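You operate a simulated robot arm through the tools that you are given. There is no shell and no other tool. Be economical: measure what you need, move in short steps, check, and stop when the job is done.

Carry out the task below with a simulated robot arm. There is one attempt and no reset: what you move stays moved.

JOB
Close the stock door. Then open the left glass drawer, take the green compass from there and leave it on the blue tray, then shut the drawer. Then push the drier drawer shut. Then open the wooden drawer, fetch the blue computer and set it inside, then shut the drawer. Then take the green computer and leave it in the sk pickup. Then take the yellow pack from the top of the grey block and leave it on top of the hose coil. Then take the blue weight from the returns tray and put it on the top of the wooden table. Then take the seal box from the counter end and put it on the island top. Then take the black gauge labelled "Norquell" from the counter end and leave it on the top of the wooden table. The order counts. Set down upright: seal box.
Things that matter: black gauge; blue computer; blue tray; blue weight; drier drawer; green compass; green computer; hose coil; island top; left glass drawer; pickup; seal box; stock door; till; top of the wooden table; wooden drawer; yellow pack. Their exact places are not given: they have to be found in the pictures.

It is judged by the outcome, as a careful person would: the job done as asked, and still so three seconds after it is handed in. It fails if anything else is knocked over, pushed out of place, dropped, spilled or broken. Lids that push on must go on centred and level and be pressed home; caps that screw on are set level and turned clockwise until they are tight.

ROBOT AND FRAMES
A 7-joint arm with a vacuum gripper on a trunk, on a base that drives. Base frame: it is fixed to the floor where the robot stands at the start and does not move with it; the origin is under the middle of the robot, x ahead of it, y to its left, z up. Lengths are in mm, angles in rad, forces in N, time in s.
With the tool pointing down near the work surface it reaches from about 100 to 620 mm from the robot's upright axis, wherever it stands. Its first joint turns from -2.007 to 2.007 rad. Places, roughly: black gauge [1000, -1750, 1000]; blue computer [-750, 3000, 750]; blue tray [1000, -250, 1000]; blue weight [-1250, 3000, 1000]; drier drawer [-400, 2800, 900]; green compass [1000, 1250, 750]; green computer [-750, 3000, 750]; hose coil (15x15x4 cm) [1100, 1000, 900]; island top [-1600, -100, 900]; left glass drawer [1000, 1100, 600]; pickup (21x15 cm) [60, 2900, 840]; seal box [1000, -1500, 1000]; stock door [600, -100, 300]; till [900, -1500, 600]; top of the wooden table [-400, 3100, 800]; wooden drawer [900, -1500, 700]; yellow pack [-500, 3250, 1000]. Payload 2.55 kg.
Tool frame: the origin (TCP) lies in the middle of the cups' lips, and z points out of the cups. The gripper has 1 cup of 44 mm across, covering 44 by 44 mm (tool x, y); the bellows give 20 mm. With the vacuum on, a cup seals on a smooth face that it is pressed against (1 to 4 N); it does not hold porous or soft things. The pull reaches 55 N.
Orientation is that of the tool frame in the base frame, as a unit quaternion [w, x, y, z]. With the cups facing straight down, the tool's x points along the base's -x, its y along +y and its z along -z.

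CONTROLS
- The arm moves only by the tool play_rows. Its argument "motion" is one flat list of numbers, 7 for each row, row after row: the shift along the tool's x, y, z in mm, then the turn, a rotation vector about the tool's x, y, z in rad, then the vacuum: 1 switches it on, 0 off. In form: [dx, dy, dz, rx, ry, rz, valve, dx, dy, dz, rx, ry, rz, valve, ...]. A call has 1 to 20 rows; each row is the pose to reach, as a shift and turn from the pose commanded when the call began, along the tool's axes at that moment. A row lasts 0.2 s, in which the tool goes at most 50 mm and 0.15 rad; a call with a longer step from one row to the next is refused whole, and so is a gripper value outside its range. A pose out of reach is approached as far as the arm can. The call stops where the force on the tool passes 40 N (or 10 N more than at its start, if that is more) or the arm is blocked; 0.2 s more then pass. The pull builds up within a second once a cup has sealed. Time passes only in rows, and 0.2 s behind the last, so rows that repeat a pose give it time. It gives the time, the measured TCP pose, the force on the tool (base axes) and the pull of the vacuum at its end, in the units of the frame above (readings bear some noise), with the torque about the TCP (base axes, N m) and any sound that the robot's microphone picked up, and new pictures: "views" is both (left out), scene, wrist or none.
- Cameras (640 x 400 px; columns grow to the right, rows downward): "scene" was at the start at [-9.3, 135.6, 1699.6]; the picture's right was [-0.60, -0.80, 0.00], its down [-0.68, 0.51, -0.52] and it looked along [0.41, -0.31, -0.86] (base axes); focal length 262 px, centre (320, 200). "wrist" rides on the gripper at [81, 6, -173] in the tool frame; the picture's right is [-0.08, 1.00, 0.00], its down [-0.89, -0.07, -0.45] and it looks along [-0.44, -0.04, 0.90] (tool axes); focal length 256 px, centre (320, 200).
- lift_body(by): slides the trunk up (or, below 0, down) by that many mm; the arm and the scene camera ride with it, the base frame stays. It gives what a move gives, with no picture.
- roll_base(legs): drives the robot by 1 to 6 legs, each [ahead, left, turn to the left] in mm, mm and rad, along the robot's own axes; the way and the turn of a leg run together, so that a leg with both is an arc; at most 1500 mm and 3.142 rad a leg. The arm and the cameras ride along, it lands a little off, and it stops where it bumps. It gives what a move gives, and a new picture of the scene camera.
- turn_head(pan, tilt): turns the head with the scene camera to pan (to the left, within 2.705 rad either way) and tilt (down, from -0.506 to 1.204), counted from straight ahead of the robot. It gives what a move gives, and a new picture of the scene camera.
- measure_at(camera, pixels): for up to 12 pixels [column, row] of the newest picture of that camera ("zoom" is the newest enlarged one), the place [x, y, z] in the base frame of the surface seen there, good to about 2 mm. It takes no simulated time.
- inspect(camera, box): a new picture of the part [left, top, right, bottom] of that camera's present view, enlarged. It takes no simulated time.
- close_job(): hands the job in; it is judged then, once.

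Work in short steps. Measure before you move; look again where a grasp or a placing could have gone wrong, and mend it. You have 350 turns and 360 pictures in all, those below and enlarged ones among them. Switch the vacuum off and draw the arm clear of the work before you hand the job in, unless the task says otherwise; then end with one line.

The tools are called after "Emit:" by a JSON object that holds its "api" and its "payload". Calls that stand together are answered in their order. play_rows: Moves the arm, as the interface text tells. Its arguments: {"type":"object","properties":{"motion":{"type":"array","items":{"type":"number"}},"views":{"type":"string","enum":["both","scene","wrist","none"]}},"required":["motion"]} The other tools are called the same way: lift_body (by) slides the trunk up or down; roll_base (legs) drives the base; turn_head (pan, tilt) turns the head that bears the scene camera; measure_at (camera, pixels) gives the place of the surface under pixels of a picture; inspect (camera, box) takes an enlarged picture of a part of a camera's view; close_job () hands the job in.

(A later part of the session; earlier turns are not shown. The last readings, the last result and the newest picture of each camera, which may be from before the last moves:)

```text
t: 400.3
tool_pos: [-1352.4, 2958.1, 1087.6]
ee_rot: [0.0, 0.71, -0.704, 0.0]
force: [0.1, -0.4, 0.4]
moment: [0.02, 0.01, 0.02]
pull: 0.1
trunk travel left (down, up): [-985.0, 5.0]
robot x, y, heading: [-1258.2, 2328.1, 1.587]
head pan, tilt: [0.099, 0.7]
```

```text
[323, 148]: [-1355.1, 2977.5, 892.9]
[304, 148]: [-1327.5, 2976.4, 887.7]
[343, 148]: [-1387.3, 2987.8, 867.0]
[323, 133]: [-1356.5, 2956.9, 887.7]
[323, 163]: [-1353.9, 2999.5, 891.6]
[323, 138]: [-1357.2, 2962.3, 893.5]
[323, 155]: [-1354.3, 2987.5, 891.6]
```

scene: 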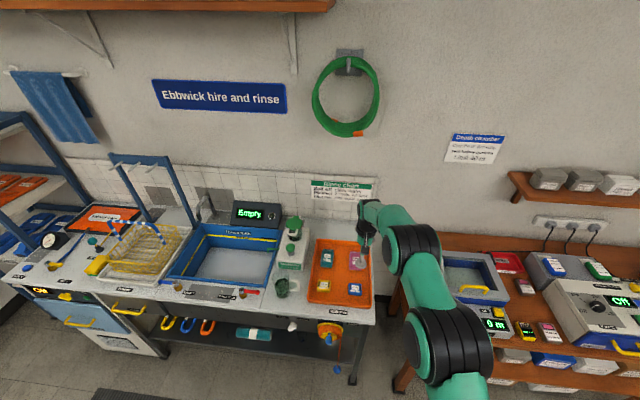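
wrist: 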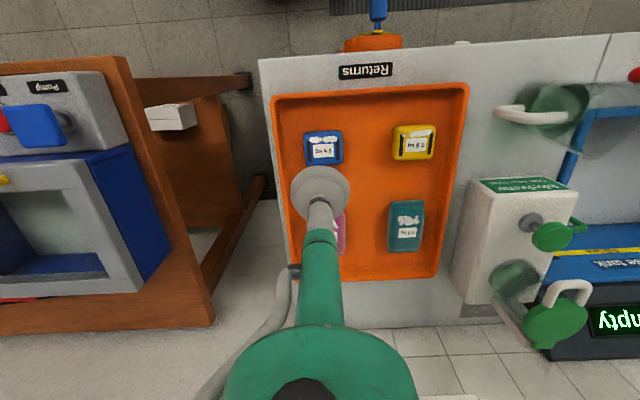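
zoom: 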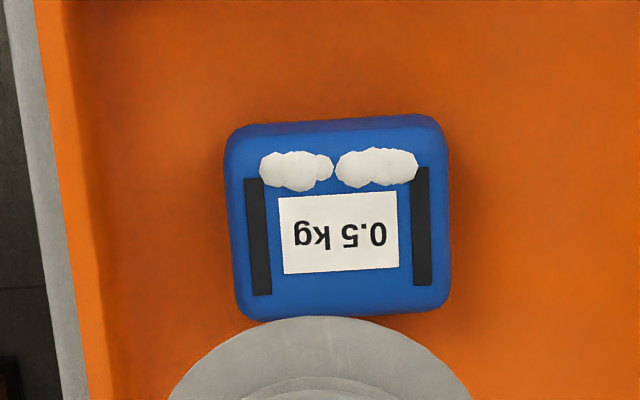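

Centre ≈ (-1355, 2980), top 893. The white marks lie at its near edge; I aim slightly away from them. Move and lower.

Emit:
{"api": "roll_base", "payload": {"legs": [[23, 0, 0]]}}

Emit:
{"api": "lift_body", "payload": {"by": -172}}

Emit:
{"api": "play_rows", "payload": {"motion": [0, 0, 0, 0, 0, 0, 1], "views": "wrist"}}

```text
t: 401.1
tool_pos: [-1353.1, 2979.5, 1088.9]
ee_rot: [0.001, 0.71, -0.704, 0.0]
force: [0.3, -1.2, 0.6]
moment: [0.06, -0.01, 0.0]
pull: 0.0
trunk travel left (down, up): [-985.0, 5.0]
robot x, y, heading: [-1254.4, 2344.8, 1.579]
head pan, tilt: [0.099, 0.7]
```

scene: 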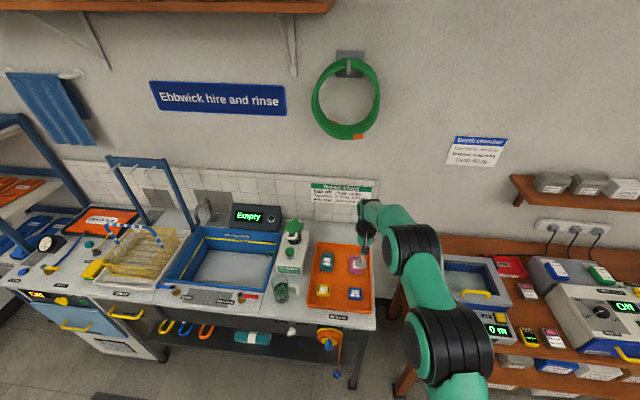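

```text
t: 403.1
tool_pos: [-1351.7, 2981.0, 916.6]
ee_rot: [0.001, 0.709, -0.705, 0.001]
force: [0.0, -0.4, 0.6]
moment: [0.01, -0.01, -0.03]
pull: 0.1
trunk travel left (down, up): [-813.0, 177.0]
robot x, y, heading: [-1253.5, 2350.4, 1.579]
head pan, tilt: [0.099, 0.7]
```

```text
t: 403.4
tool_pos: [-1352.5, 2981.6, 916.4]
ee_rot: [0.001, 0.71, -0.704, 0.001]
force: [-0.1, 0.2, -0.5]
moment: [0.0, -0.03, -0.04]
pull: 0.2
trunk travel left (down, up): [-813.0, 177.0]
robot x, y, heading: [-1256.5, 2348.4, 1.58]
head pan, tilt: [0.099, 0.7]
```

wrist: 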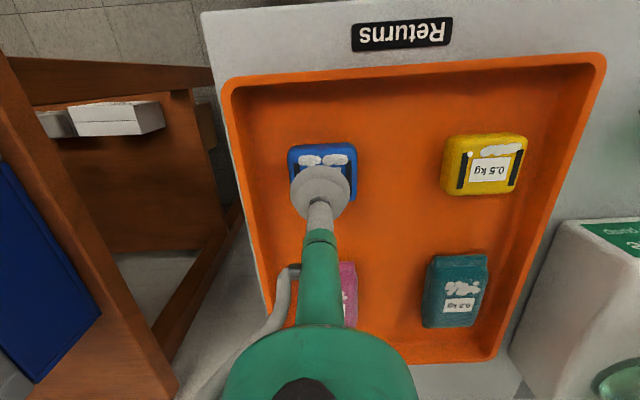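

Aligned. Press (shift 3 mm) and seal.

Emit:
{"api": "play_rows", "payload": {"motion": [0, 3, 12, 0, 0, 0, 1, 0, 3, 21, 0, 0, 0, 1, 0, 3, 26, 0, 0, 0, 1, 0, 3, 28, 0, 0, 0, 1, 0, 3, 28, 0, 0, 0, 1, 0, 3, 28, 0, 0, 0, 1], "views": "none"}}

```text
t: 404.9
tool_pos: [-1355.3, 2982.0, 891.0]
ee_rot: [-0.001, 0.709, -0.705, -0.002]
force: [2.3, 0.7, 13.2]
moment: [-0.45, -0.06, 0.08]
pull: 55.4
trunk travel left (down, up): [-813.0, 177.0]
robot x, y, heading: [-1253.9, 2352.0, 1.579]
head pan, tilt: [0.099, 0.7]
```

Sealed. Lift and drive right toward the table.

Emit:
{"api": "play_rows", "payload": {"motion": [0, 0, -10, 0, 0, 0, 1, 0, 0, -30, 0, 0, 0, 1], "views": "none"}}

Emit:
{"api": "lift_body", "payload": {"by": 170}}

Emit:
{"api": "roll_base", "payload": {"legs": [[0, -660, -0.008]]}}

Emit:
{"api": "play_rows", "payload": {"motion": [0, 0, 0, 0, 0, 0, 1], "views": "wrist"}}

```text
t: 405.4
tool_pos: [-1356.9, 2979.4, 918.1]
ee_rot: [0.003, 0.71, -0.704, 0.002]
force: [-0.2, -0.4, -4.9]
moment: [0.02, -0.01, -0.03]
pull: 55.2
trunk travel left (down, up): [-813.0, 177.0]
robot x, y, heading: [-1256.1, 2347.8, 1.576]
head pan, tilt: [0.099, 0.7]
```

```text
t: 407.4
tool_pos: [-1357.0, 2982.2, 1088.3]
ee_rot: [0.0, 0.709, -0.705, 0.0]
force: [0.0, -0.8, -5.7]
moment: [0.02, -0.03, -0.01]
pull: 55.0
trunk travel left (down, up): [-983.0, 7.0]
robot x, y, heading: [-1257.3, 2350.9, 1.578]
head pan, tilt: [0.099, 0.7]
```

```text
t: 411.0
tool_pos: [-697.1, 2982.3, 1089.5]
ee_rot: [-0.001, -0.704, 0.71, 0.0]
force: [0.0, 1.1, -5.0]
moment: [0.01, -0.02, -0.02]
pull: 54.6
trunk travel left (down, up): [-983.0, 7.0]
robot x, y, heading: [-604.5, 2347.7, 1.563]
head pan, tilt: [0.099, 0.7]
```

scene: 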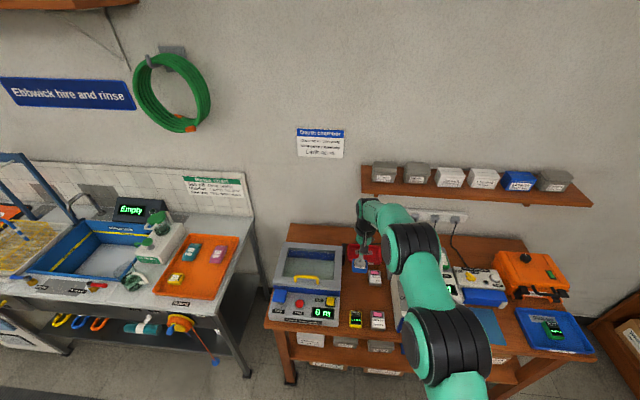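

```text
t: 411.4
tool_pos: [-696.5, 2982.5, 1088.1]
ee_rot: [-0.001, -0.704, 0.71, -0.001]
force: [0.2, 0.6, -4.6]
moment: [0.02, -0.04, 0.02]
pull: 54.9
trunk travel left (down, up): [-983.0, 7.0]
robot x, y, heading: [-604.5, 2350.1, 1.56]
head pan, tilt: [0.099, 0.7]
```

wrist: 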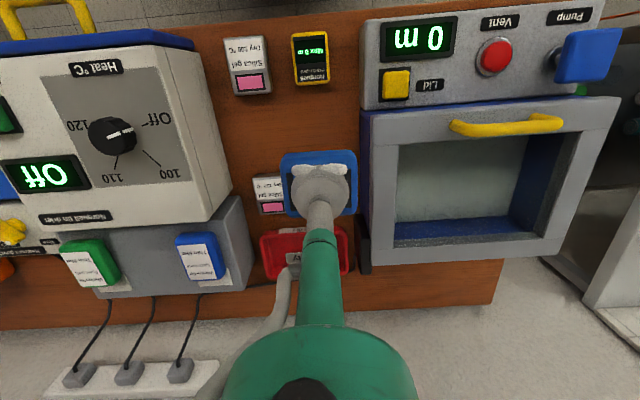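

Check free space between the chamber and the silica tins.

Emit:
{"api": "measure_at", "payload": {"camera": "wrist", "pixels": [[284, 210], [258, 180], [268, 92], [296, 85], [370, 150], [355, 120], [275, 150], [270, 120], [330, 110]]}}

```text
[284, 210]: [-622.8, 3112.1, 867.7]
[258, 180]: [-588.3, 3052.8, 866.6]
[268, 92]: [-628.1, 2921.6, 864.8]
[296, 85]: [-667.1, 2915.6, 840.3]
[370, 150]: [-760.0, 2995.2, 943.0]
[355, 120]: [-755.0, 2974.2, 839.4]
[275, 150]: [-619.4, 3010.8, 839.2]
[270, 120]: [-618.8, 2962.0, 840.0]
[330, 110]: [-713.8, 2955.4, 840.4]
```

Plenty of room at (-695, 2983). Lower and set down.

Emit:
{"api": "lift_body", "payload": {"by": -207}}

Emit:
{"api": "play_rows", "payload": {"motion": [0, 0, 5, 0, 0, 0, 1, 0, 0, 9, 0, 0, 0, 1, 0, 0, 12, 0, 0, 0, 1, 0, 0, 15, 0, 0, 0, 1], "views": "none"}}

```text
t: 413.6
tool_pos: [-697.1, 2983.2, 882.7]
ee_rot: [-0.001, -0.704, 0.71, -0.001]
force: [0.3, -0.3, -4.1]
moment: [0.01, -0.02, 0.03]
pull: 55.3
trunk travel left (down, up): [-776.0, 214.0]
robot x, y, heading: [-609.8, 2349.0, 1.558]
head pan, tilt: [0.099, 0.7]
```

```text
t: 414.6
tool_pos: [-695.7, 2983.2, 866.5]
ee_rot: [-0.001, -0.704, 0.71, 0.0]
force: [-0.8, 0.9, -3.8]
moment: [-0.02, -0.03, 0.01]
pull: 54.7
trunk travel left (down, up): [-776.0, 214.0]
robot x, y, heading: [-607.5, 2351.2, 1.564]
head pan, tilt: [0.099, 0.7]
```

Not yet in contact; lower a bit more.

Emit:
{"api": "play_rows", "payload": {"motion": [0, 0, 2, 0, 0, 0, 1, 0, 0, 4, 0, 0, 0, 1], "views": "none"}}

```text
t: 415.2
tool_pos: [-696.6, 2982.7, 866.0]
ee_rot: [0.0, -0.704, 0.71, 0.002]
force: [-0.6, -5.0, 11.1]
moment: [-0.39, -0.03, -0.03]
pull: 54.4
trunk travel left (down, up): [-776.0, 214.0]
robot x, y, heading: [-608.2, 2352.2, 1.563]
head pan, tilt: [0.099, 0.7]
```

Contact. Release, rise and verify.

Emit:
{"api": "play_rows", "payload": {"motion": [0, 0, -1, 0, 0, 0, 0, 0, 0, -1, 0, 0, 0, 0, 0, 0, -1, 0, 0, 0, 0, 0, 0, -5, 0, 0, 0, 0, 0, 0, -20, 0, 0, 0, 0], "views": "none"}}

Emit:
{"api": "lift_body", "payload": {"by": 210}}

Emit:
{"api": "roll_base", "payload": {"legs": [[-250, 0, 0]]}}

Emit:
{"api": "inspect", "payload": {"camera": "scene", "box": [240, 210, 480, 370]}}

```text
t: 416.4
tool_pos: [-697.2, 2981.3, 882.1]
ee_rot: [0.0, -0.704, 0.71, 0.0]
force: [-0.7, -0.5, 0.4]
moment: [0.03, 0.01, 0.01]
pull: 0.0
trunk travel left (down, up): [-776.0, 214.0]
robot x, y, heading: [-602.1, 2350.1, 1.556]
head pan, tilt: [0.099, 0.7]
```

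```text
t: 418.6
tool_pos: [-698.6, 2982.3, 1093.7]
ee_rot: [-0.001, -0.704, 0.711, 0.0]
force: [0.8, -0.4, 0.1]
moment: [0.0, -0.02, 0.04]
pull: 0.1
trunk travel left (down, up): [-986.0, 4.0]
robot x, y, heading: [-608.3, 2347.3, 1.564]
head pan, tilt: [0.099, 0.7]
```

```text
t: 420.5
tool_pos: [-700.3, 2731.8, 1092.8]
ee_rot: [0.0, -0.704, 0.71, 0.0]
force: [-0.1, 0.1, -0.1]
moment: [-0.01, -0.03, 0.03]
pull: 0.1
trunk travel left (down, up): [-986.0, 4.0]
robot x, y, heading: [-610.4, 2095.4, 1.562]
head pan, tilt: [0.099, 0.7]
```

scene: 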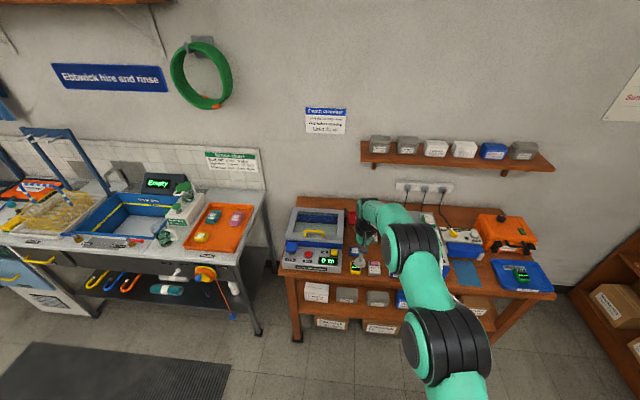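

```text
2.50 times, centred on (360, 290) of scene
```

zoom: 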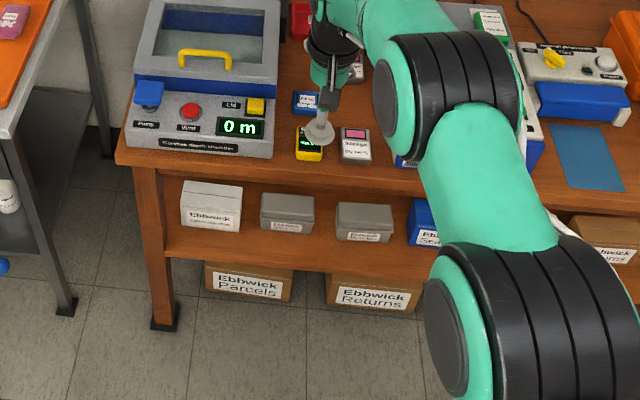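

Weight placed. Drive to the counter end for the seal box.

Emit:
{"api": "roll_base", "payload": {"legs": [[-1500, 0, 0], [-1500, 0, 0], [-620, 0, 0], [0, 0, -1.562], [600, 0, 0]]}}

Emit:
{"api": "turn_head", "payload": {"pan": 0.0, "tilt": 0.85}}

```text
t: 444.8
tool_pos: [523.1, -1499.9, 1092.6]
ee_rot: [-0.001, 0.036, 0.999, 0.0]
force: [-1.2, -0.3, -0.6]
moment: [-0.01, 0.0, 0.0]
pull: 0.0
trunk travel left (down, up): [-986.0, 4.0]
robot x, y, heading: [-115.9, -1553.1, -0.072]
head pan, tilt: [0.099, 0.7]
```

scene: 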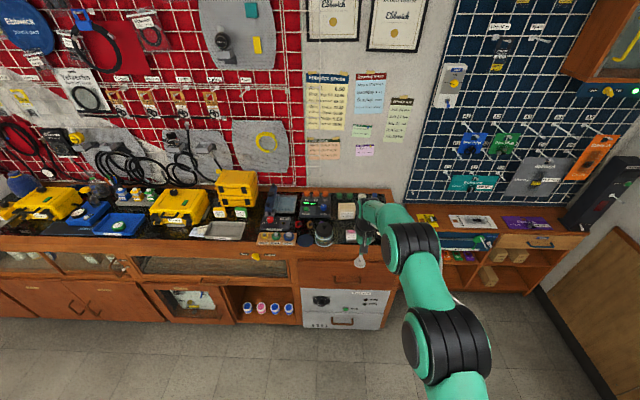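

```text
t: 445.5
tool_pos: [523.0, -1501.1, 1092.6]
ee_rot: [-0.001, 0.037, 0.999, 0.0]
force: [-0.3, 0.0, 0.2]
moment: [-0.01, -0.02, 0.01]
pull: 0.0
trunk travel left (down, up): [-986.0, 4.0]
robot x, y, heading: [-112.2, -1547.4, -0.075]
head pan, tilt: [0.0, 0.85]
```

scene: 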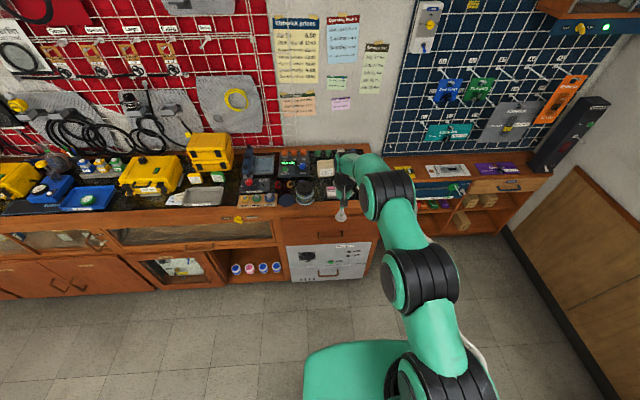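

Emit:
{"api": "roll_base", "payload": {"legs": [[0, -130, 0.074], [200, 0, 0]]}}

Emit:
{"api": "inspect", "payload": {"camera": "scene", "box": [200, 120, 420, 250]}}

Emit:
{"api": "play_rows", "payload": {"motion": [0, 0, 0, 0, 0, 0, 0], "views": "wrist"}}

```text
t: 448.0
tool_pos: [715.7, -1585.1, 1092.5]
ee_rot: [0.0, 0.001, 1.0, 0.0]
force: [-0.1, 0.5, 0.0]
moment: [-0.03, 0.03, -0.02]
pull: 0.0
trunk travel left (down, up): [-986.0, 4.0]
robot x, y, heading: [80.6, -1682.3, -0.002]
head pan, tilt: [0.0, 0.85]
```

scene: 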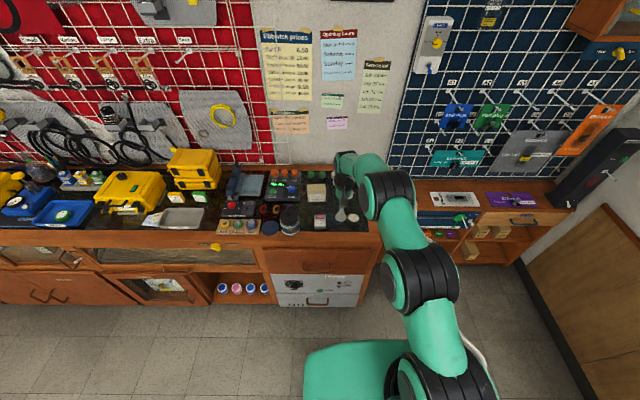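

```text
2.91 times, centred on (310, 185) of scene
```

zoom: 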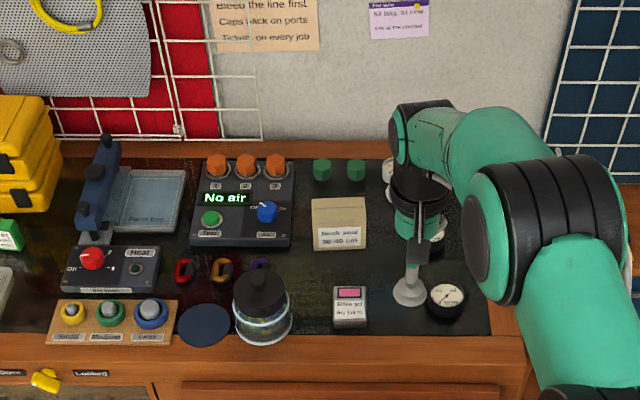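

```text
t: 448.4
tool_pos: [714.1, -1584.9, 1093.4]
ee_rot: [0.0, 0.002, 1.0, 0.0]
force: [-0.7, 0.5, 0.3]
moment: [0.02, 0.02, -0.03]
pull: 0.1
trunk travel left (down, up): [-986.0, 4.0]
robot x, y, heading: [82.0, -1679.8, -0.007]
head pan, tilt: [0.0, 0.85]
```

wrist: 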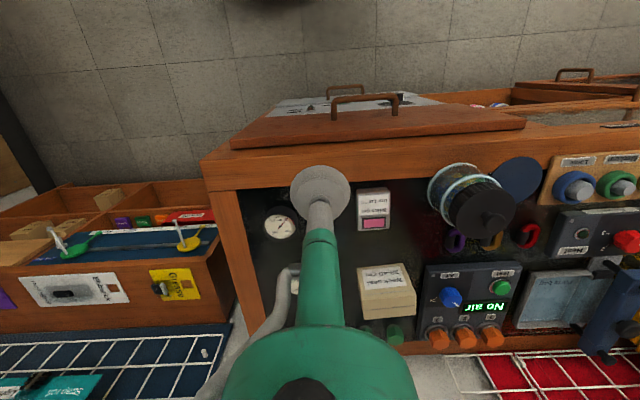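

The beige "Neck seal" box at (338,222 zoom) is the seal box. Measure it and the gauges.

Emit:
{"api": "measure_at", "payload": {"camera": "wrist", "pixels": [[385, 280], [362, 270], [400, 268], [370, 300], [412, 295], [390, 308], [280, 226], [265, 226], [280, 235]]}}

Emit:
{"api": "inspect", "payload": {"camera": "wrist", "box": [240, 170, 440, 350]}}

```text
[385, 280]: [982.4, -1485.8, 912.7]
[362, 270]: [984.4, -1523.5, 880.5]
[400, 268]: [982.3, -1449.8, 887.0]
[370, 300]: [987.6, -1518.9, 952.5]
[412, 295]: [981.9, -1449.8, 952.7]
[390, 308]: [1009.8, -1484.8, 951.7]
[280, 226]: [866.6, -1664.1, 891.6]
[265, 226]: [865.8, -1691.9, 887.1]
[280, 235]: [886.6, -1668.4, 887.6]
```

```text
2.22 times, centred on (340, 260) of wrist
```

zoom: 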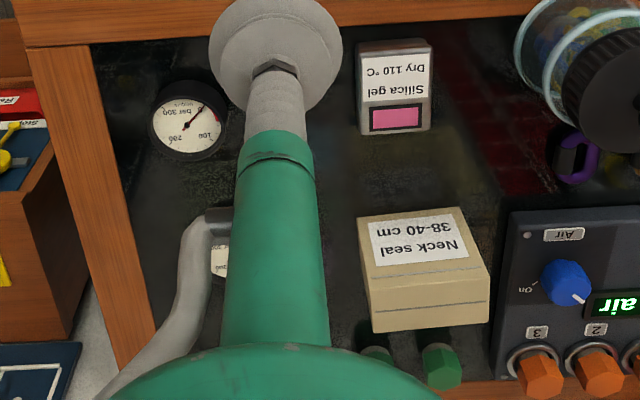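

Seal box top z≈952, front face x≈983, centre y≈-1485. Drive above it and look.

Emit:
{"api": "roll_base", "payload": {"legs": [[0, 100, 0.003], [280, 0, 0]]}}

Emit:
{"api": "play_rows", "payload": {"motion": [0, 0, 0, 0, 0, 0, 0], "views": "wrist"}}

```text
t: 451.1
tool_pos: [991.6, -1480.7, 1093.1]
ee_rot: [0.001, -0.001, 1.0, 0.0]
force: [0.2, 0.1, 0.4]
moment: [0.0, -0.01, -0.01]
pull: 0.1
trunk travel left (down, up): [-986.0, 4.0]
robot x, y, heading: [358.3, -1580.9, -0.0]
head pan, tilt: [0.0, 0.85]
```

scene: 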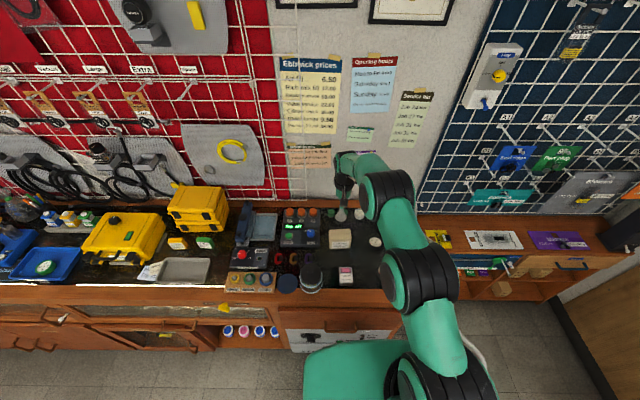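

```text
t: 451.5
tool_pos: [990.2, -1480.7, 1093.3]
ee_rot: [0.0, -0.001, 1.0, -0.001]
force: [-0.7, -0.2, 0.7]
moment: [0.0, 0.0, -0.01]
pull: 0.0
trunk travel left (down, up): [-986.0, 4.0]
robot x, y, heading: [359.5, -1579.9, 0.004]
head pan, tilt: [0.0, 0.85]
```

wrist: 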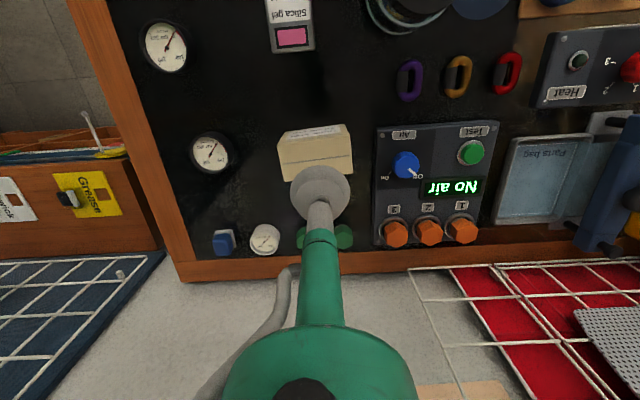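

Zoom on the box and both black gauges.

Emit:
{"api": "inspect", "payload": {"camera": "wrist", "box": [130, 10, 290, 270]}}

Emit:
{"api": "inspect", "payload": {"camera": "wrist", "box": [140, 15, 190, 80]}}

Emit:
{"api": "inspect", "payload": {"camera": "wrist", "box": [185, 125, 240, 180]}}

Emit:
{"api": "measure_at", "payload": {"camera": "wrist", "pixels": [[280, 150], [348, 143], [315, 138], [318, 160], [280, 178], [350, 160], [345, 125], [315, 150], [315, 168]]}}

```text
1.54 times, centred on (210, 140) of wrist
```

zoom: 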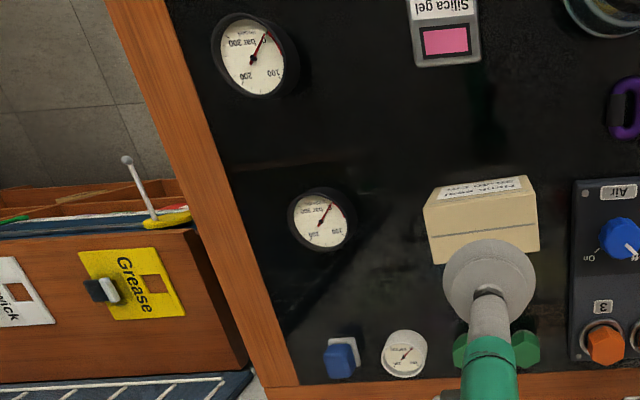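

```text
6.15 times, centred on (165, 48) of wrist
```

zoom: 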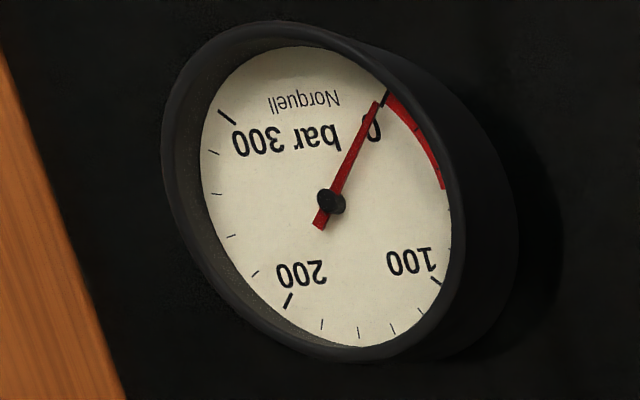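

```text
7.27 times, centred on (212, 152) of wrist
```

zoom: 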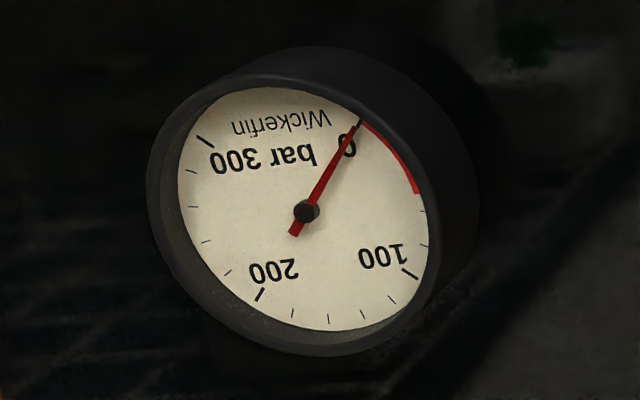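

```text
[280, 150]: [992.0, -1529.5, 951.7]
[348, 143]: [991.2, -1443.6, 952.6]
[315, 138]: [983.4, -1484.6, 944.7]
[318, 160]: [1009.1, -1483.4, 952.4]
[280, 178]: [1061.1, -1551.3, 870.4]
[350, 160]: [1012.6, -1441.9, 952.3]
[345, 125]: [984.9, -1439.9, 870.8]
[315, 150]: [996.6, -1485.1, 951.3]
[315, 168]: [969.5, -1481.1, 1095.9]
```

The Norquell gauge is the nearer one at (866, -1667). Now the box top extent: measure from the scene view.

Emit:
{"api": "inspect", "payload": {"camera": "scene", "box": [315, 215, 375, 265]}}

Emit:
{"api": "measure_at", "payload": {"camera": "scene", "pixels": [[340, 231], [340, 234], [340, 237], [331, 235], [349, 235], [340, 243], [340, 229]]}}

```text
8.00 times, centred on (345, 240) of scene
```

zoom: 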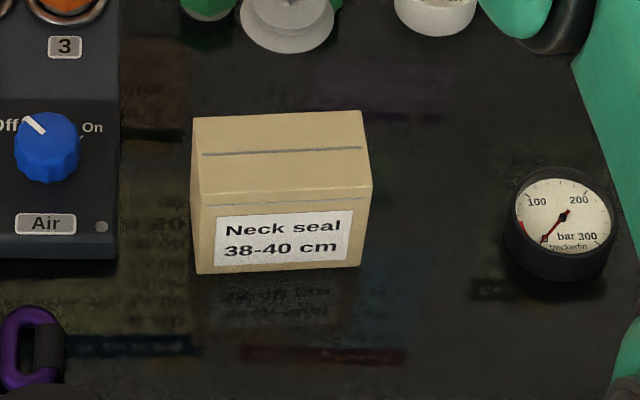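

```text
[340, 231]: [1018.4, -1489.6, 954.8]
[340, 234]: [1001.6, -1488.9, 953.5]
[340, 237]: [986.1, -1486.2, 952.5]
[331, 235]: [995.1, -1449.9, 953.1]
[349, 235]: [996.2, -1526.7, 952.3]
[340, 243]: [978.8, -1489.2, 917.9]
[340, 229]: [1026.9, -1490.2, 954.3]
```

Top is about 50 deep: centre ≈ (1003, -1487, 953). Move over it and lower.

Emit:
{"api": "roll_base", "payload": {"legs": [[13, -6, 0]]}}

Emit:
{"api": "lift_body", "payload": {"by": -116}}

Emit:
{"api": "play_rows", "payload": {"motion": [0, 0, 0, 0, 0, 0, 0], "views": "wrist"}}

```text
t: 452.3
tool_pos: [1002.1, -1485.0, 1094.4]
ee_rot: [0.0, -0.001, 1.0, 0.0]
force: [-0.9, -0.5, 0.2]
moment: [-0.04, -0.03, -0.01]
pull: 0.1
trunk travel left (down, up): [-986.0, 4.0]
robot x, y, heading: [370.0, -1585.1, 0.0]
head pan, tilt: [0.0, 0.85]
```

scene: 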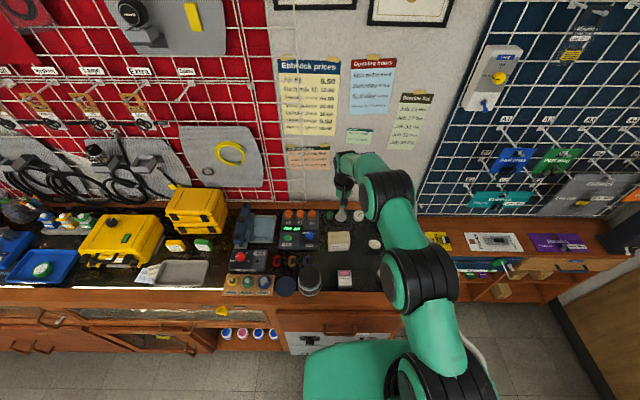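

```text
t: 453.8
tool_pos: [1002.6, -1485.5, 976.9]
ee_rot: [-0.001, -0.002, 1.0, 0.0]
force: [0.3, -1.4, 0.1]
moment: [0.0, 0.0, -0.01]
pull: 0.1
trunk travel left (down, up): [-870.0, 120.0]
robot x, y, heading: [369.5, -1586.8, 0.006]
head pan, tilt: [0.0, 0.85]
```

```text
t: 454.1
tool_pos: [1003.5, -1484.8, 977.0]
ee_rot: [-0.001, -0.002, 1.0, 0.0]
force: [0.2, -0.3, 0.1]
moment: [0.0, 0.0, -0.02]
pull: 0.0
trunk travel left (down, up): [-870.0, 120.0]
robot x, y, heading: [372.4, -1583.3, -0.002]
head pan, tilt: [0.0, 0.85]
```

wrist: 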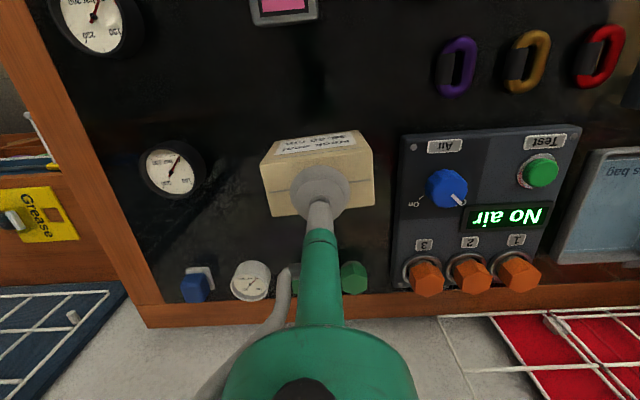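

Emit:
{"api": "measure_at", "payload": {"camera": "wrist", "pixels": [[285, 160], [287, 175], [285, 210], [283, 195], [360, 200], [355, 150], [268, 175], [371, 165]]}}

```text
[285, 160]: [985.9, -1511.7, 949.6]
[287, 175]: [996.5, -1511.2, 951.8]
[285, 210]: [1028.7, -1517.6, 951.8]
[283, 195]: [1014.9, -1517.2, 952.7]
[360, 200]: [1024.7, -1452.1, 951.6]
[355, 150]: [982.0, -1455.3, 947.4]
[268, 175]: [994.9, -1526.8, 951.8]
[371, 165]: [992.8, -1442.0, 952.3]
```

Top spans x 984–1032; shift 4 forward, press and seal.

Emit:
{"api": "play_rows", "payload": {"motion": [-4, 0, 12, 0, 0, 0, 1, -4, 0, 20, 0, 0, 0, 1, -4, 0, 25, 0, 0, 0, 1, -4, 0, 27, 0, 0, 0, 1, -4, 0, 27, 0, 0, 0, 1, -4, 0, 27, 0, 0, 0, 1], "views": "none"}}

```text
t: 455.6
tool_pos: [1008.0, -1485.3, 952.0]
ee_rot: [-0.001, -0.002, 1.0, 0.0]
force: [0.8, 0.2, 3.2]
moment: [-0.07, 0.08, 0.04]
pull: 55.3
trunk travel left (down, up): [-870.0, 120.0]
robot x, y, heading: [374.5, -1586.7, 0.0]
head pan, tilt: [0.0, 0.85]
```

Sealed. Lift and back out.

Emit:
{"api": "play_rows", "payload": {"motion": [0, 0, -10, 0, 0, 0, 1, 0, 0, -25, 0, 0, 0, 1], "views": "none"}}

Emit:
{"api": "lift_body", "payload": {"by": 118}}

Emit:
{"api": "roll_base", "payload": {"legs": [[-700, 0, 0]]}}

Emit:
{"api": "turn_head", "payload": {"pan": 2.6, "tilt": 0.5}}

```text
t: 456.1
tool_pos: [1006.1, -1486.6, 974.9]
ee_rot: [-0.001, 0.0, 1.0, -0.001]
force: [-0.1, -0.1, -2.0]
moment: [-0.04, -0.01, -0.01]
pull: 54.8
trunk travel left (down, up): [-870.0, 120.0]
robot x, y, heading: [372.3, -1580.7, 0.0]
head pan, tilt: [0.0, 0.85]
```

```text
t: 457.6
tool_pos: [1008.4, -1486.5, 1092.3]
ee_rot: [-0.001, -0.002, 1.0, -0.001]
force: [0.5, 1.0, -1.2]
moment: [0.02, 0.01, 0.04]
pull: 55.2
trunk travel left (down, up): [-988.0, 2.0]
robot x, y, heading: [370.1, -1587.7, 0.001]
head pan, tilt: [0.0, 0.85]
```

```text
t: 461.4
tool_pos: [316.0, -1488.8, 1092.9]
ee_rot: [-0.001, -0.001, 1.0, 0.0]
force: [-0.2, -0.3, -1.3]
moment: [-0.01, 0.01, 0.0]
pull: 55.0
trunk travel left (down, up): [-988.0, 2.0]
robot x, y, heading: [-317.5, -1586.9, -0.002]
head pan, tilt: [0.0, 0.85]
```

scene: 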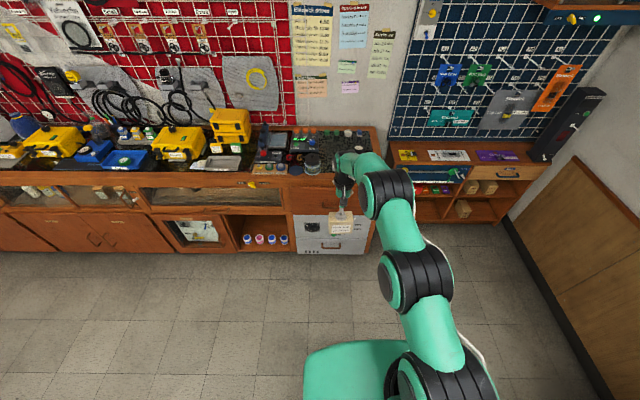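

```text
t: 463.8
tool_pos: [316.2, -1488.2, 1092.3]
ee_rot: [-0.001, 0.0, 1.0, 0.0]
force: [1.0, -0.4, -1.7]
moment: [-0.03, 0.01, 0.0]
pull: 54.7
trunk travel left (down, up): [-988.0, 2.0]
robot x, y, heading: [-315.8, -1587.0, -0.002]
head pan, tilt: [2.601, 0.499]
```

scene: 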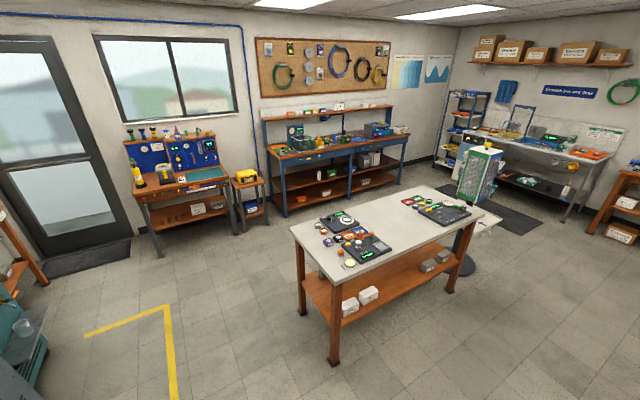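

The island is visible. Measure its top and find free space.

Emit:
{"api": "inspect", "payload": {"camera": "scene", "box": [270, 170, 520, 300]}}

Emit:
{"api": "measure_at", "payload": {"camera": "scene", "pixels": [[292, 228], [336, 284], [430, 187], [500, 218], [380, 215], [415, 240], [350, 215], [370, 250], [445, 212], [450, 240], [385, 205]]}}

```text
2.56 times, centred on (395, 235) of scene
```

zoom: 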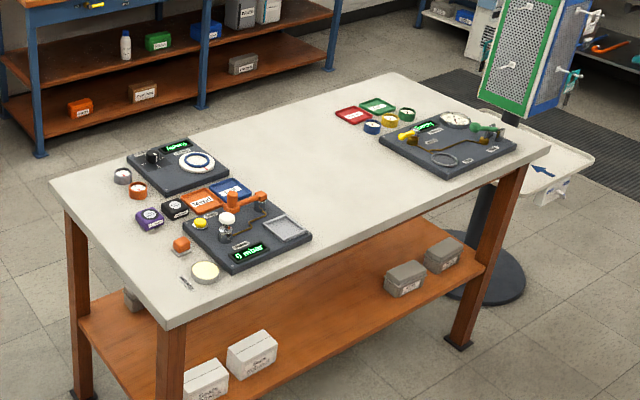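

```text
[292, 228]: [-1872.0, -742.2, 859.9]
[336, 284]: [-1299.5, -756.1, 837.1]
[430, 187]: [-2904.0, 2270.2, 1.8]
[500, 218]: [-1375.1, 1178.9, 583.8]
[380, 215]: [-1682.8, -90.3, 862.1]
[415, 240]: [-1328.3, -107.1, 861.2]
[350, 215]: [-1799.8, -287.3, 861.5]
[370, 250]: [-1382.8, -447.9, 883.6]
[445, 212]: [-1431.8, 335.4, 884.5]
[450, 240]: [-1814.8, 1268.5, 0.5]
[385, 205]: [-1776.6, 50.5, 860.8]
```

Island top z≈861, free in the middle around (-1450, -60). Drive round to face it.

Emit:
{"api": "roll_base", "payload": {"legs": [[0, 1000, 0], [0, 0, 3.14], [0, -627, 0]]}}

Emit:
{"api": "turn_head", "payload": {"pan": 0.0, "tilt": 0.6}}

```text
t: 479.4
tool_pos: [-986.6, -93.0, 1094.0]
ee_rot: [0.0, 1.0, 0.022, 0.001]
force: [0.2, -0.8, -1.3]
moment: [-0.01, -0.02, -0.04]
pull: 55.0
trunk travel left (down, up): [-988.0, 2.0]
robot x, y, heading: [-354.9, 33.7, -3.093]
head pan, tilt: [2.601, 0.499]
```

scene: 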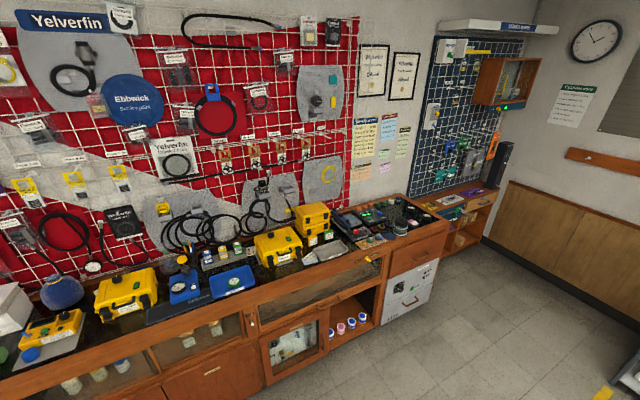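

```text
t: 481.8
tool_pos: [-987.3, -92.3, 1092.8]
ee_rot: [0.0, 1.0, 0.023, 0.001]
force: [0.2, 0.4, -1.9]
moment: [-0.01, -0.01, -0.04]
pull: 55.0
trunk travel left (down, up): [-988.0, 2.0]
robot x, y, heading: [-356.9, 36.4, -3.097]
head pan, tilt: [0.0, 0.6]
```

scene: 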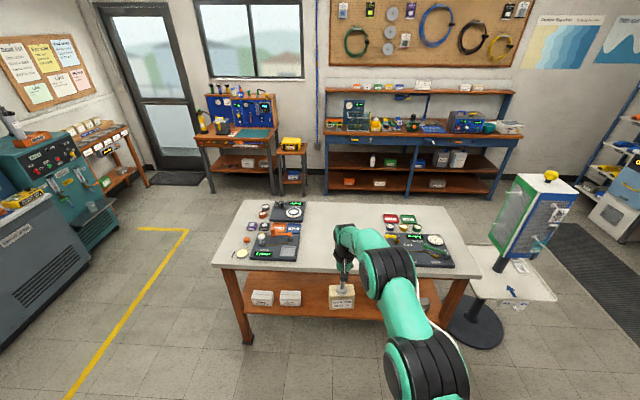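

Drive forward 450 and check from the wrist.

Emit:
{"api": "roll_base", "payload": {"legs": [[450, 0, -0.045]]}}

Emit:
{"api": "play_rows", "payload": {"motion": [0, 0, 0, 0, 0, 0, 1], "views": "wrist"}}

```text
t: 484.5
tool_pos: [-1447.1, -79.3, 1092.9]
ee_rot: [-0.001, 1.0, 0.003, 0.001]
force: [0.1, -0.1, -0.9]
moment: [0.01, 0.02, -0.01]
pull: 55.0
trunk travel left (down, up): [-988.0, 2.0]
robot x, y, heading: [-811.4, 21.4, -3.132]
head pan, tilt: [0.0, 0.6]
```

scene: 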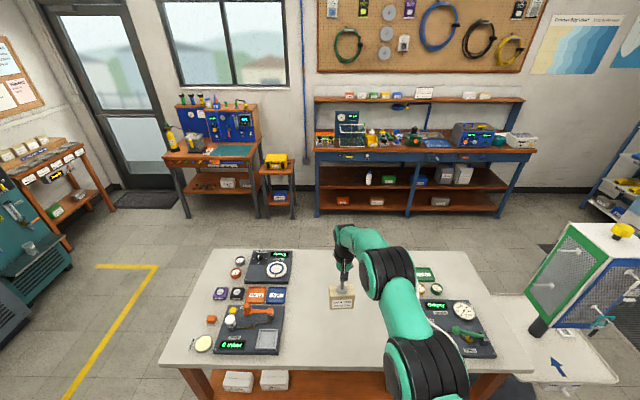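

```text
t: 484.9
tool_pos: [-1446.0, -78.8, 1093.2]
ee_rot: [0.0, 1.0, 0.003, 0.0]
force: [-0.3, -0.2, -1.3]
moment: [0.0, -0.01, 0.0]
pull: 54.9
trunk travel left (down, up): [-988.0, 2.0]
robot x, y, heading: [-811.9, 22.9, -3.134]
head pan, tilt: [0.0, 0.6]
```

wrist: 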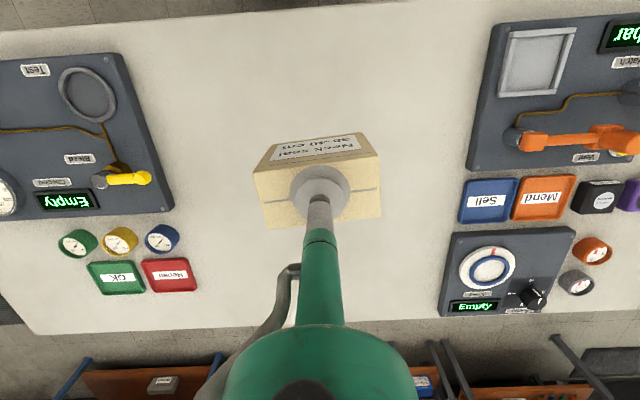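

Free area under the box. Lower: target TCP z≈942.

Emit:
{"api": "lift_body", "payload": {"by": -138}}

Emit:
{"api": "play_rows", "payload": {"motion": [0, 0, 5, 0, 0, 0, 1, 0, 0, 9, 0, 0, 0, 1, 0, 0, 12, 0, 0, 0, 1, 0, 0, 14, 0, 0, 0, 1], "views": "none"}}

```text
t: 486.6
tool_pos: [-1448.0, -78.7, 955.3]
ee_rot: [-0.001, 1.0, 0.002, 0.001]
force: [-0.5, 0.6, -1.6]
moment: [0.0, -0.01, 0.01]
pull: 55.2
trunk travel left (down, up): [-850.0, 140.0]
robot x, y, heading: [-814.1, 25.0, -3.137]
head pan, tilt: [0.0, 0.6]
```

```text
t: 487.6
tool_pos: [-1447.1, -79.1, 941.8]
ee_rot: [0.0, 1.0, 0.003, 0.0]
force: [1.3, -0.1, 2.8]
moment: [0.02, -0.06, -0.02]
pull: 55.3
trunk travel left (down, up): [-850.0, 140.0]
robot x, y, heading: [-813.6, 21.7, -3.137]
head pan, tilt: [0.0, 0.6]
```

Light contact at 942 as expected. Press 1 mm more, release and rise.

Emit:
{"api": "play_rows", "payload": {"motion": [0, 0, 1, 0, 0, 0, 1, 0, 0, 1, 0, 0, 0, 0, 0, 0, 1, 0, 0, 0, 0, 0, 0, 1, 0, 0, 0, 0, 0, 0, -5, 0, 0, 0, 0, 0, 0, -20, 0, 0, 0, 0], "views": "none"}}

Emit:
{"api": "lift_body", "payload": {"by": 138}}

Emit:
{"api": "roll_base", "payload": {"legs": [[-200, 0, 0]]}}

Emit:
{"api": "inspect", "payload": {"camera": "scene", "box": [200, 200, 480, 370]}}

```text
t: 489.0
tool_pos: [-1446.9, -77.4, 962.9]
ee_rot: [0.0, 1.0, 0.002, 0.001]
force: [0.3, 0.4, 0.0]
moment: [-0.01, 0.03, -0.01]
pull: 0.1
trunk travel left (down, up): [-850.0, 140.0]
robot x, y, heading: [-813.7, 24.4, -3.138]
head pan, tilt: [0.0, 0.6]
```

```text
t: 490.6
tool_pos: [-1447.2, -79.2, 1100.2]
ee_rot: [0.0, 1.0, 0.003, 0.001]
force: [-0.7, 0.1, -0.3]
moment: [-0.01, 0.04, 0.02]
pull: 0.1
trunk travel left (down, up): [-988.0, 2.0]
robot x, y, heading: [-811.8, 22.7, -3.133]
head pan, tilt: [0.0, 0.6]
```

```text
t: 492.2
tool_pos: [-1248.1, -78.1, 1101.0]
ee_rot: [0.0, 1.0, 0.005, 0.0]
force: [0.1, -0.8, 0.3]
moment: [0.02, 0.0, 0.0]
pull: 0.1
trunk travel left (down, up): [-988.0, 2.0]
robot x, y, heading: [-612.8, 23.7, -3.131]
head pan, tilt: [0.0, 0.6]
```

scene: 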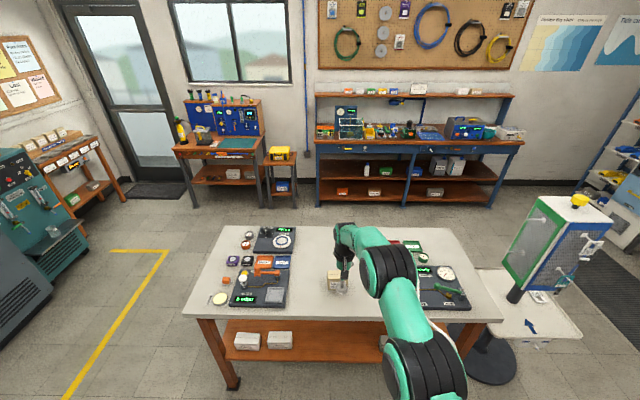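

```text
2.29 times, centred on (340, 285) of scene
```

zoom: 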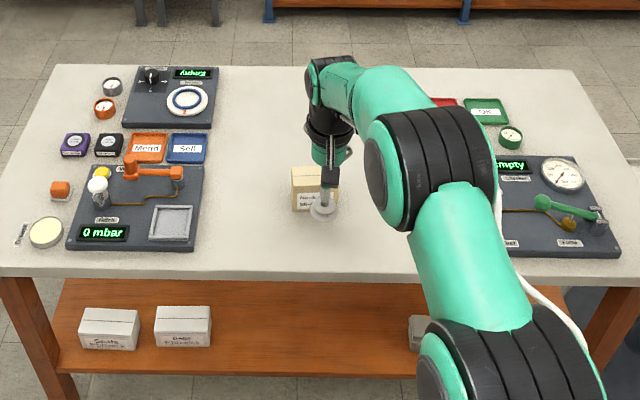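

Seal box stands upright on the island. Next the Norquell gauge at the counter end.

Emit:
{"api": "roll_base", "payload": {"legs": [[150, 0, 0], [0, 0, 3.13], [200, 0, 0], [0, -1500, 0], [0, -250, 0]]}}

```text
t: 510.7
tool_pos: [12.0, -1691.5, 1100.0]
ee_rot: [-0.001, 0.019, 1.0, 0.0]
force: [-0.6, 0.7, -0.5]
moment: [0.0, 0.0, -0.01]
pull: 0.0
trunk travel left (down, up): [-988.0, 2.0]
robot x, y, heading: [-626.3, -1762.1, -0.04]
head pan, tilt: [0.0, 0.6]
```

scene: 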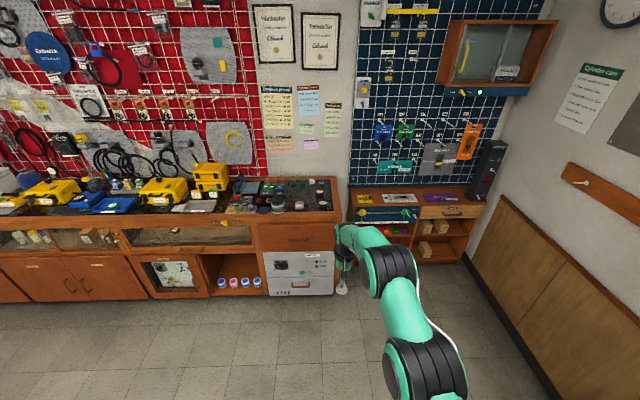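

Straighten and drive 850 forward to be over the gauge.

Emit:
{"api": "roll_base", "payload": {"legs": [[0, 0, 0.04], [840, 0, 0]]}}

Emit:
{"api": "play_rows", "payload": {"motion": [0, 0, 0, 0, 0, 0, 0], "views": "wrist"}}

```text
t: 515.5
tool_pos: [838.4, -1671.5, 1098.9]
ee_rot: [-0.001, 0.002, 1.0, 0.0]
force: [-0.2, -0.6, -0.1]
moment: [-0.02, -0.02, -0.03]
pull: 0.0
trunk travel left (down, up): [-988.0, 2.0]
robot x, y, heading: [204.1, -1765.5, -0.002]
head pan, tilt: [0.0, 0.6]
```

scene: 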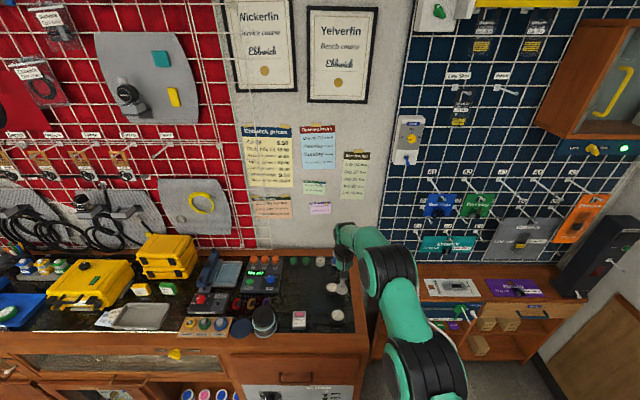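

```text
t: 515.9
tool_pos: [836.8, -1671.7, 1100.0]
ee_rot: [0.0, 0.002, 1.0, 0.0]
force: [1.1, 0.7, -0.9]
moment: [0.0, 0.01, 0.0]
pull: 0.0
trunk travel left (down, up): [-988.0, 2.0]
robot x, y, heading: [198.8, -1765.6, -0.002]
head pan, tilt: [0.0, 0.6]
```

wrist: 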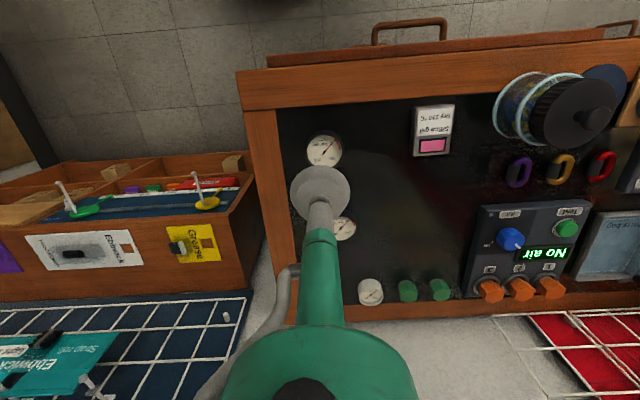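

Emit:
{"api": "inspect", "payload": {"camera": "wrist", "box": [295, 120, 355, 180]}}

Emit:
{"api": "measure_at", "payload": {"camera": "wrist", "pixels": [[323, 150], [309, 150], [338, 150], [323, 137], [323, 162], [342, 150]]}}

```text
6.67 times, centred on (325, 150) of wrist
```

zoom: 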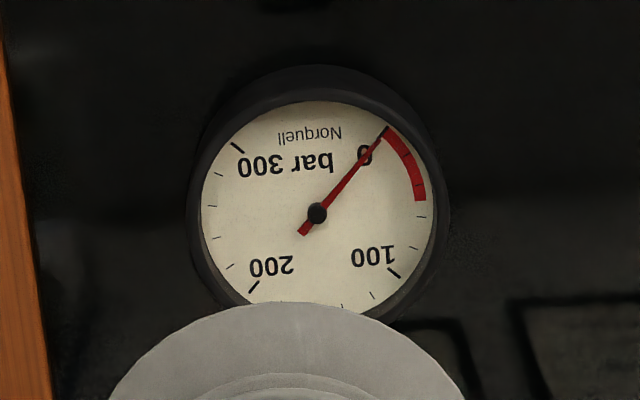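

```text
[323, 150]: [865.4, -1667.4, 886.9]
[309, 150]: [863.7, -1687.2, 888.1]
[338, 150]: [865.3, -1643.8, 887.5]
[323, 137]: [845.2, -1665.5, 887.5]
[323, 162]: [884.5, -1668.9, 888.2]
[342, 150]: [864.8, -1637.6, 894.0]
```

Dial centre ≈ (867, -1666, 887), face ≈53 mm wide inside the rim. Move over and lower.

Emit:
{"api": "roll_base", "payload": {"legs": [[30, 6, 0]]}}

Emit:
{"api": "lift_body", "payload": {"by": -187}}

Emit:
{"api": "play_rows", "payload": {"motion": [0, 0, 0, 0, 0, 0, 0], "views": "wrist"}}

```text
t: 516.7
tool_pos: [866.0, -1664.3, 1101.5]
ee_rot: [0.001, 0.0, 1.0, 0.0]
force: [0.2, 0.0, -0.3]
moment: [-0.01, 0.0, 0.01]
pull: 0.1
trunk travel left (down, up): [-988.0, 2.0]
robot x, y, heading: [230.6, -1761.0, -0.004]
head pan, tilt: [0.0, 0.6]
```

scene: 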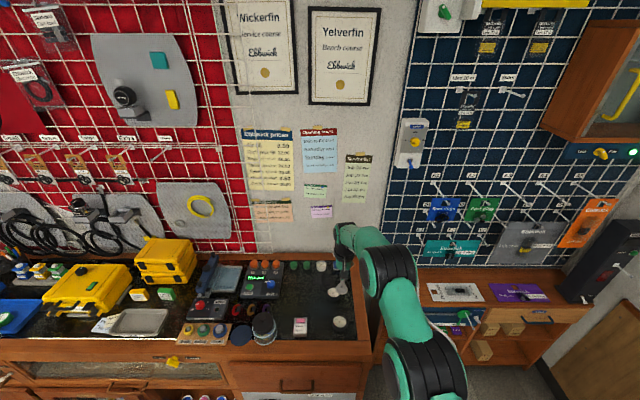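

```text
t: 518.8
tool_pos: [868.0, -1665.1, 913.5]
ee_rot: [0.0, 0.001, 1.0, 0.0]
force: [-0.1, 0.6, 0.6]
moment: [-0.01, -0.01, -0.01]
pull: 0.0
trunk travel left (down, up): [-801.0, 189.0]
robot x, y, heading: [232.7, -1758.8, -0.007]
head pan, tilt: [0.0, 0.6]
```

```text
t: 519.2
tool_pos: [868.2, -1664.2, 913.4]
ee_rot: [0.001, 0.0, 1.0, -0.001]
force: [0.4, -0.1, 0.5]
moment: [0.0, -0.03, 0.04]
pull: 0.0
trunk travel left (down, up): [-801.0, 189.0]
robot x, y, heading: [231.8, -1761.4, -0.004]
head pan, tilt: [0.0, 0.6]
```

wrist: 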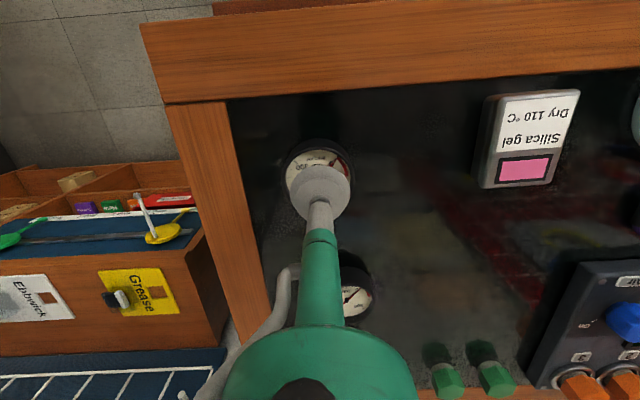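

Aligned. Press down with vacuum.

Emit:
{"api": "play_rows", "payload": {"motion": [0, 0, 12, 0, 0, 0, 1, 0, 0, 20, 0, 0, 0, 1, 0, 0, 25, 0, 0, 0, 1, 0, 0, 28, 0, 0, 0, 1, 0, 0, 28, 0, 0, 0, 1, 0, 0, 28, 0, 0, 0, 1], "views": "none"}}

```text
t: 520.6
tool_pos: [867.6, -1664.0, 893.9]
ee_rot: [0.006, 0.001, 1.0, 0.002]
force: [-0.9, 1.1, 29.8]
moment: [-0.13, 0.37, -0.01]
pull: 54.7
trunk travel left (down, up): [-801.0, 189.0]
robot x, y, heading: [231.1, -1759.6, -0.001]
head pan, tilt: [0.0, 0.6]
```

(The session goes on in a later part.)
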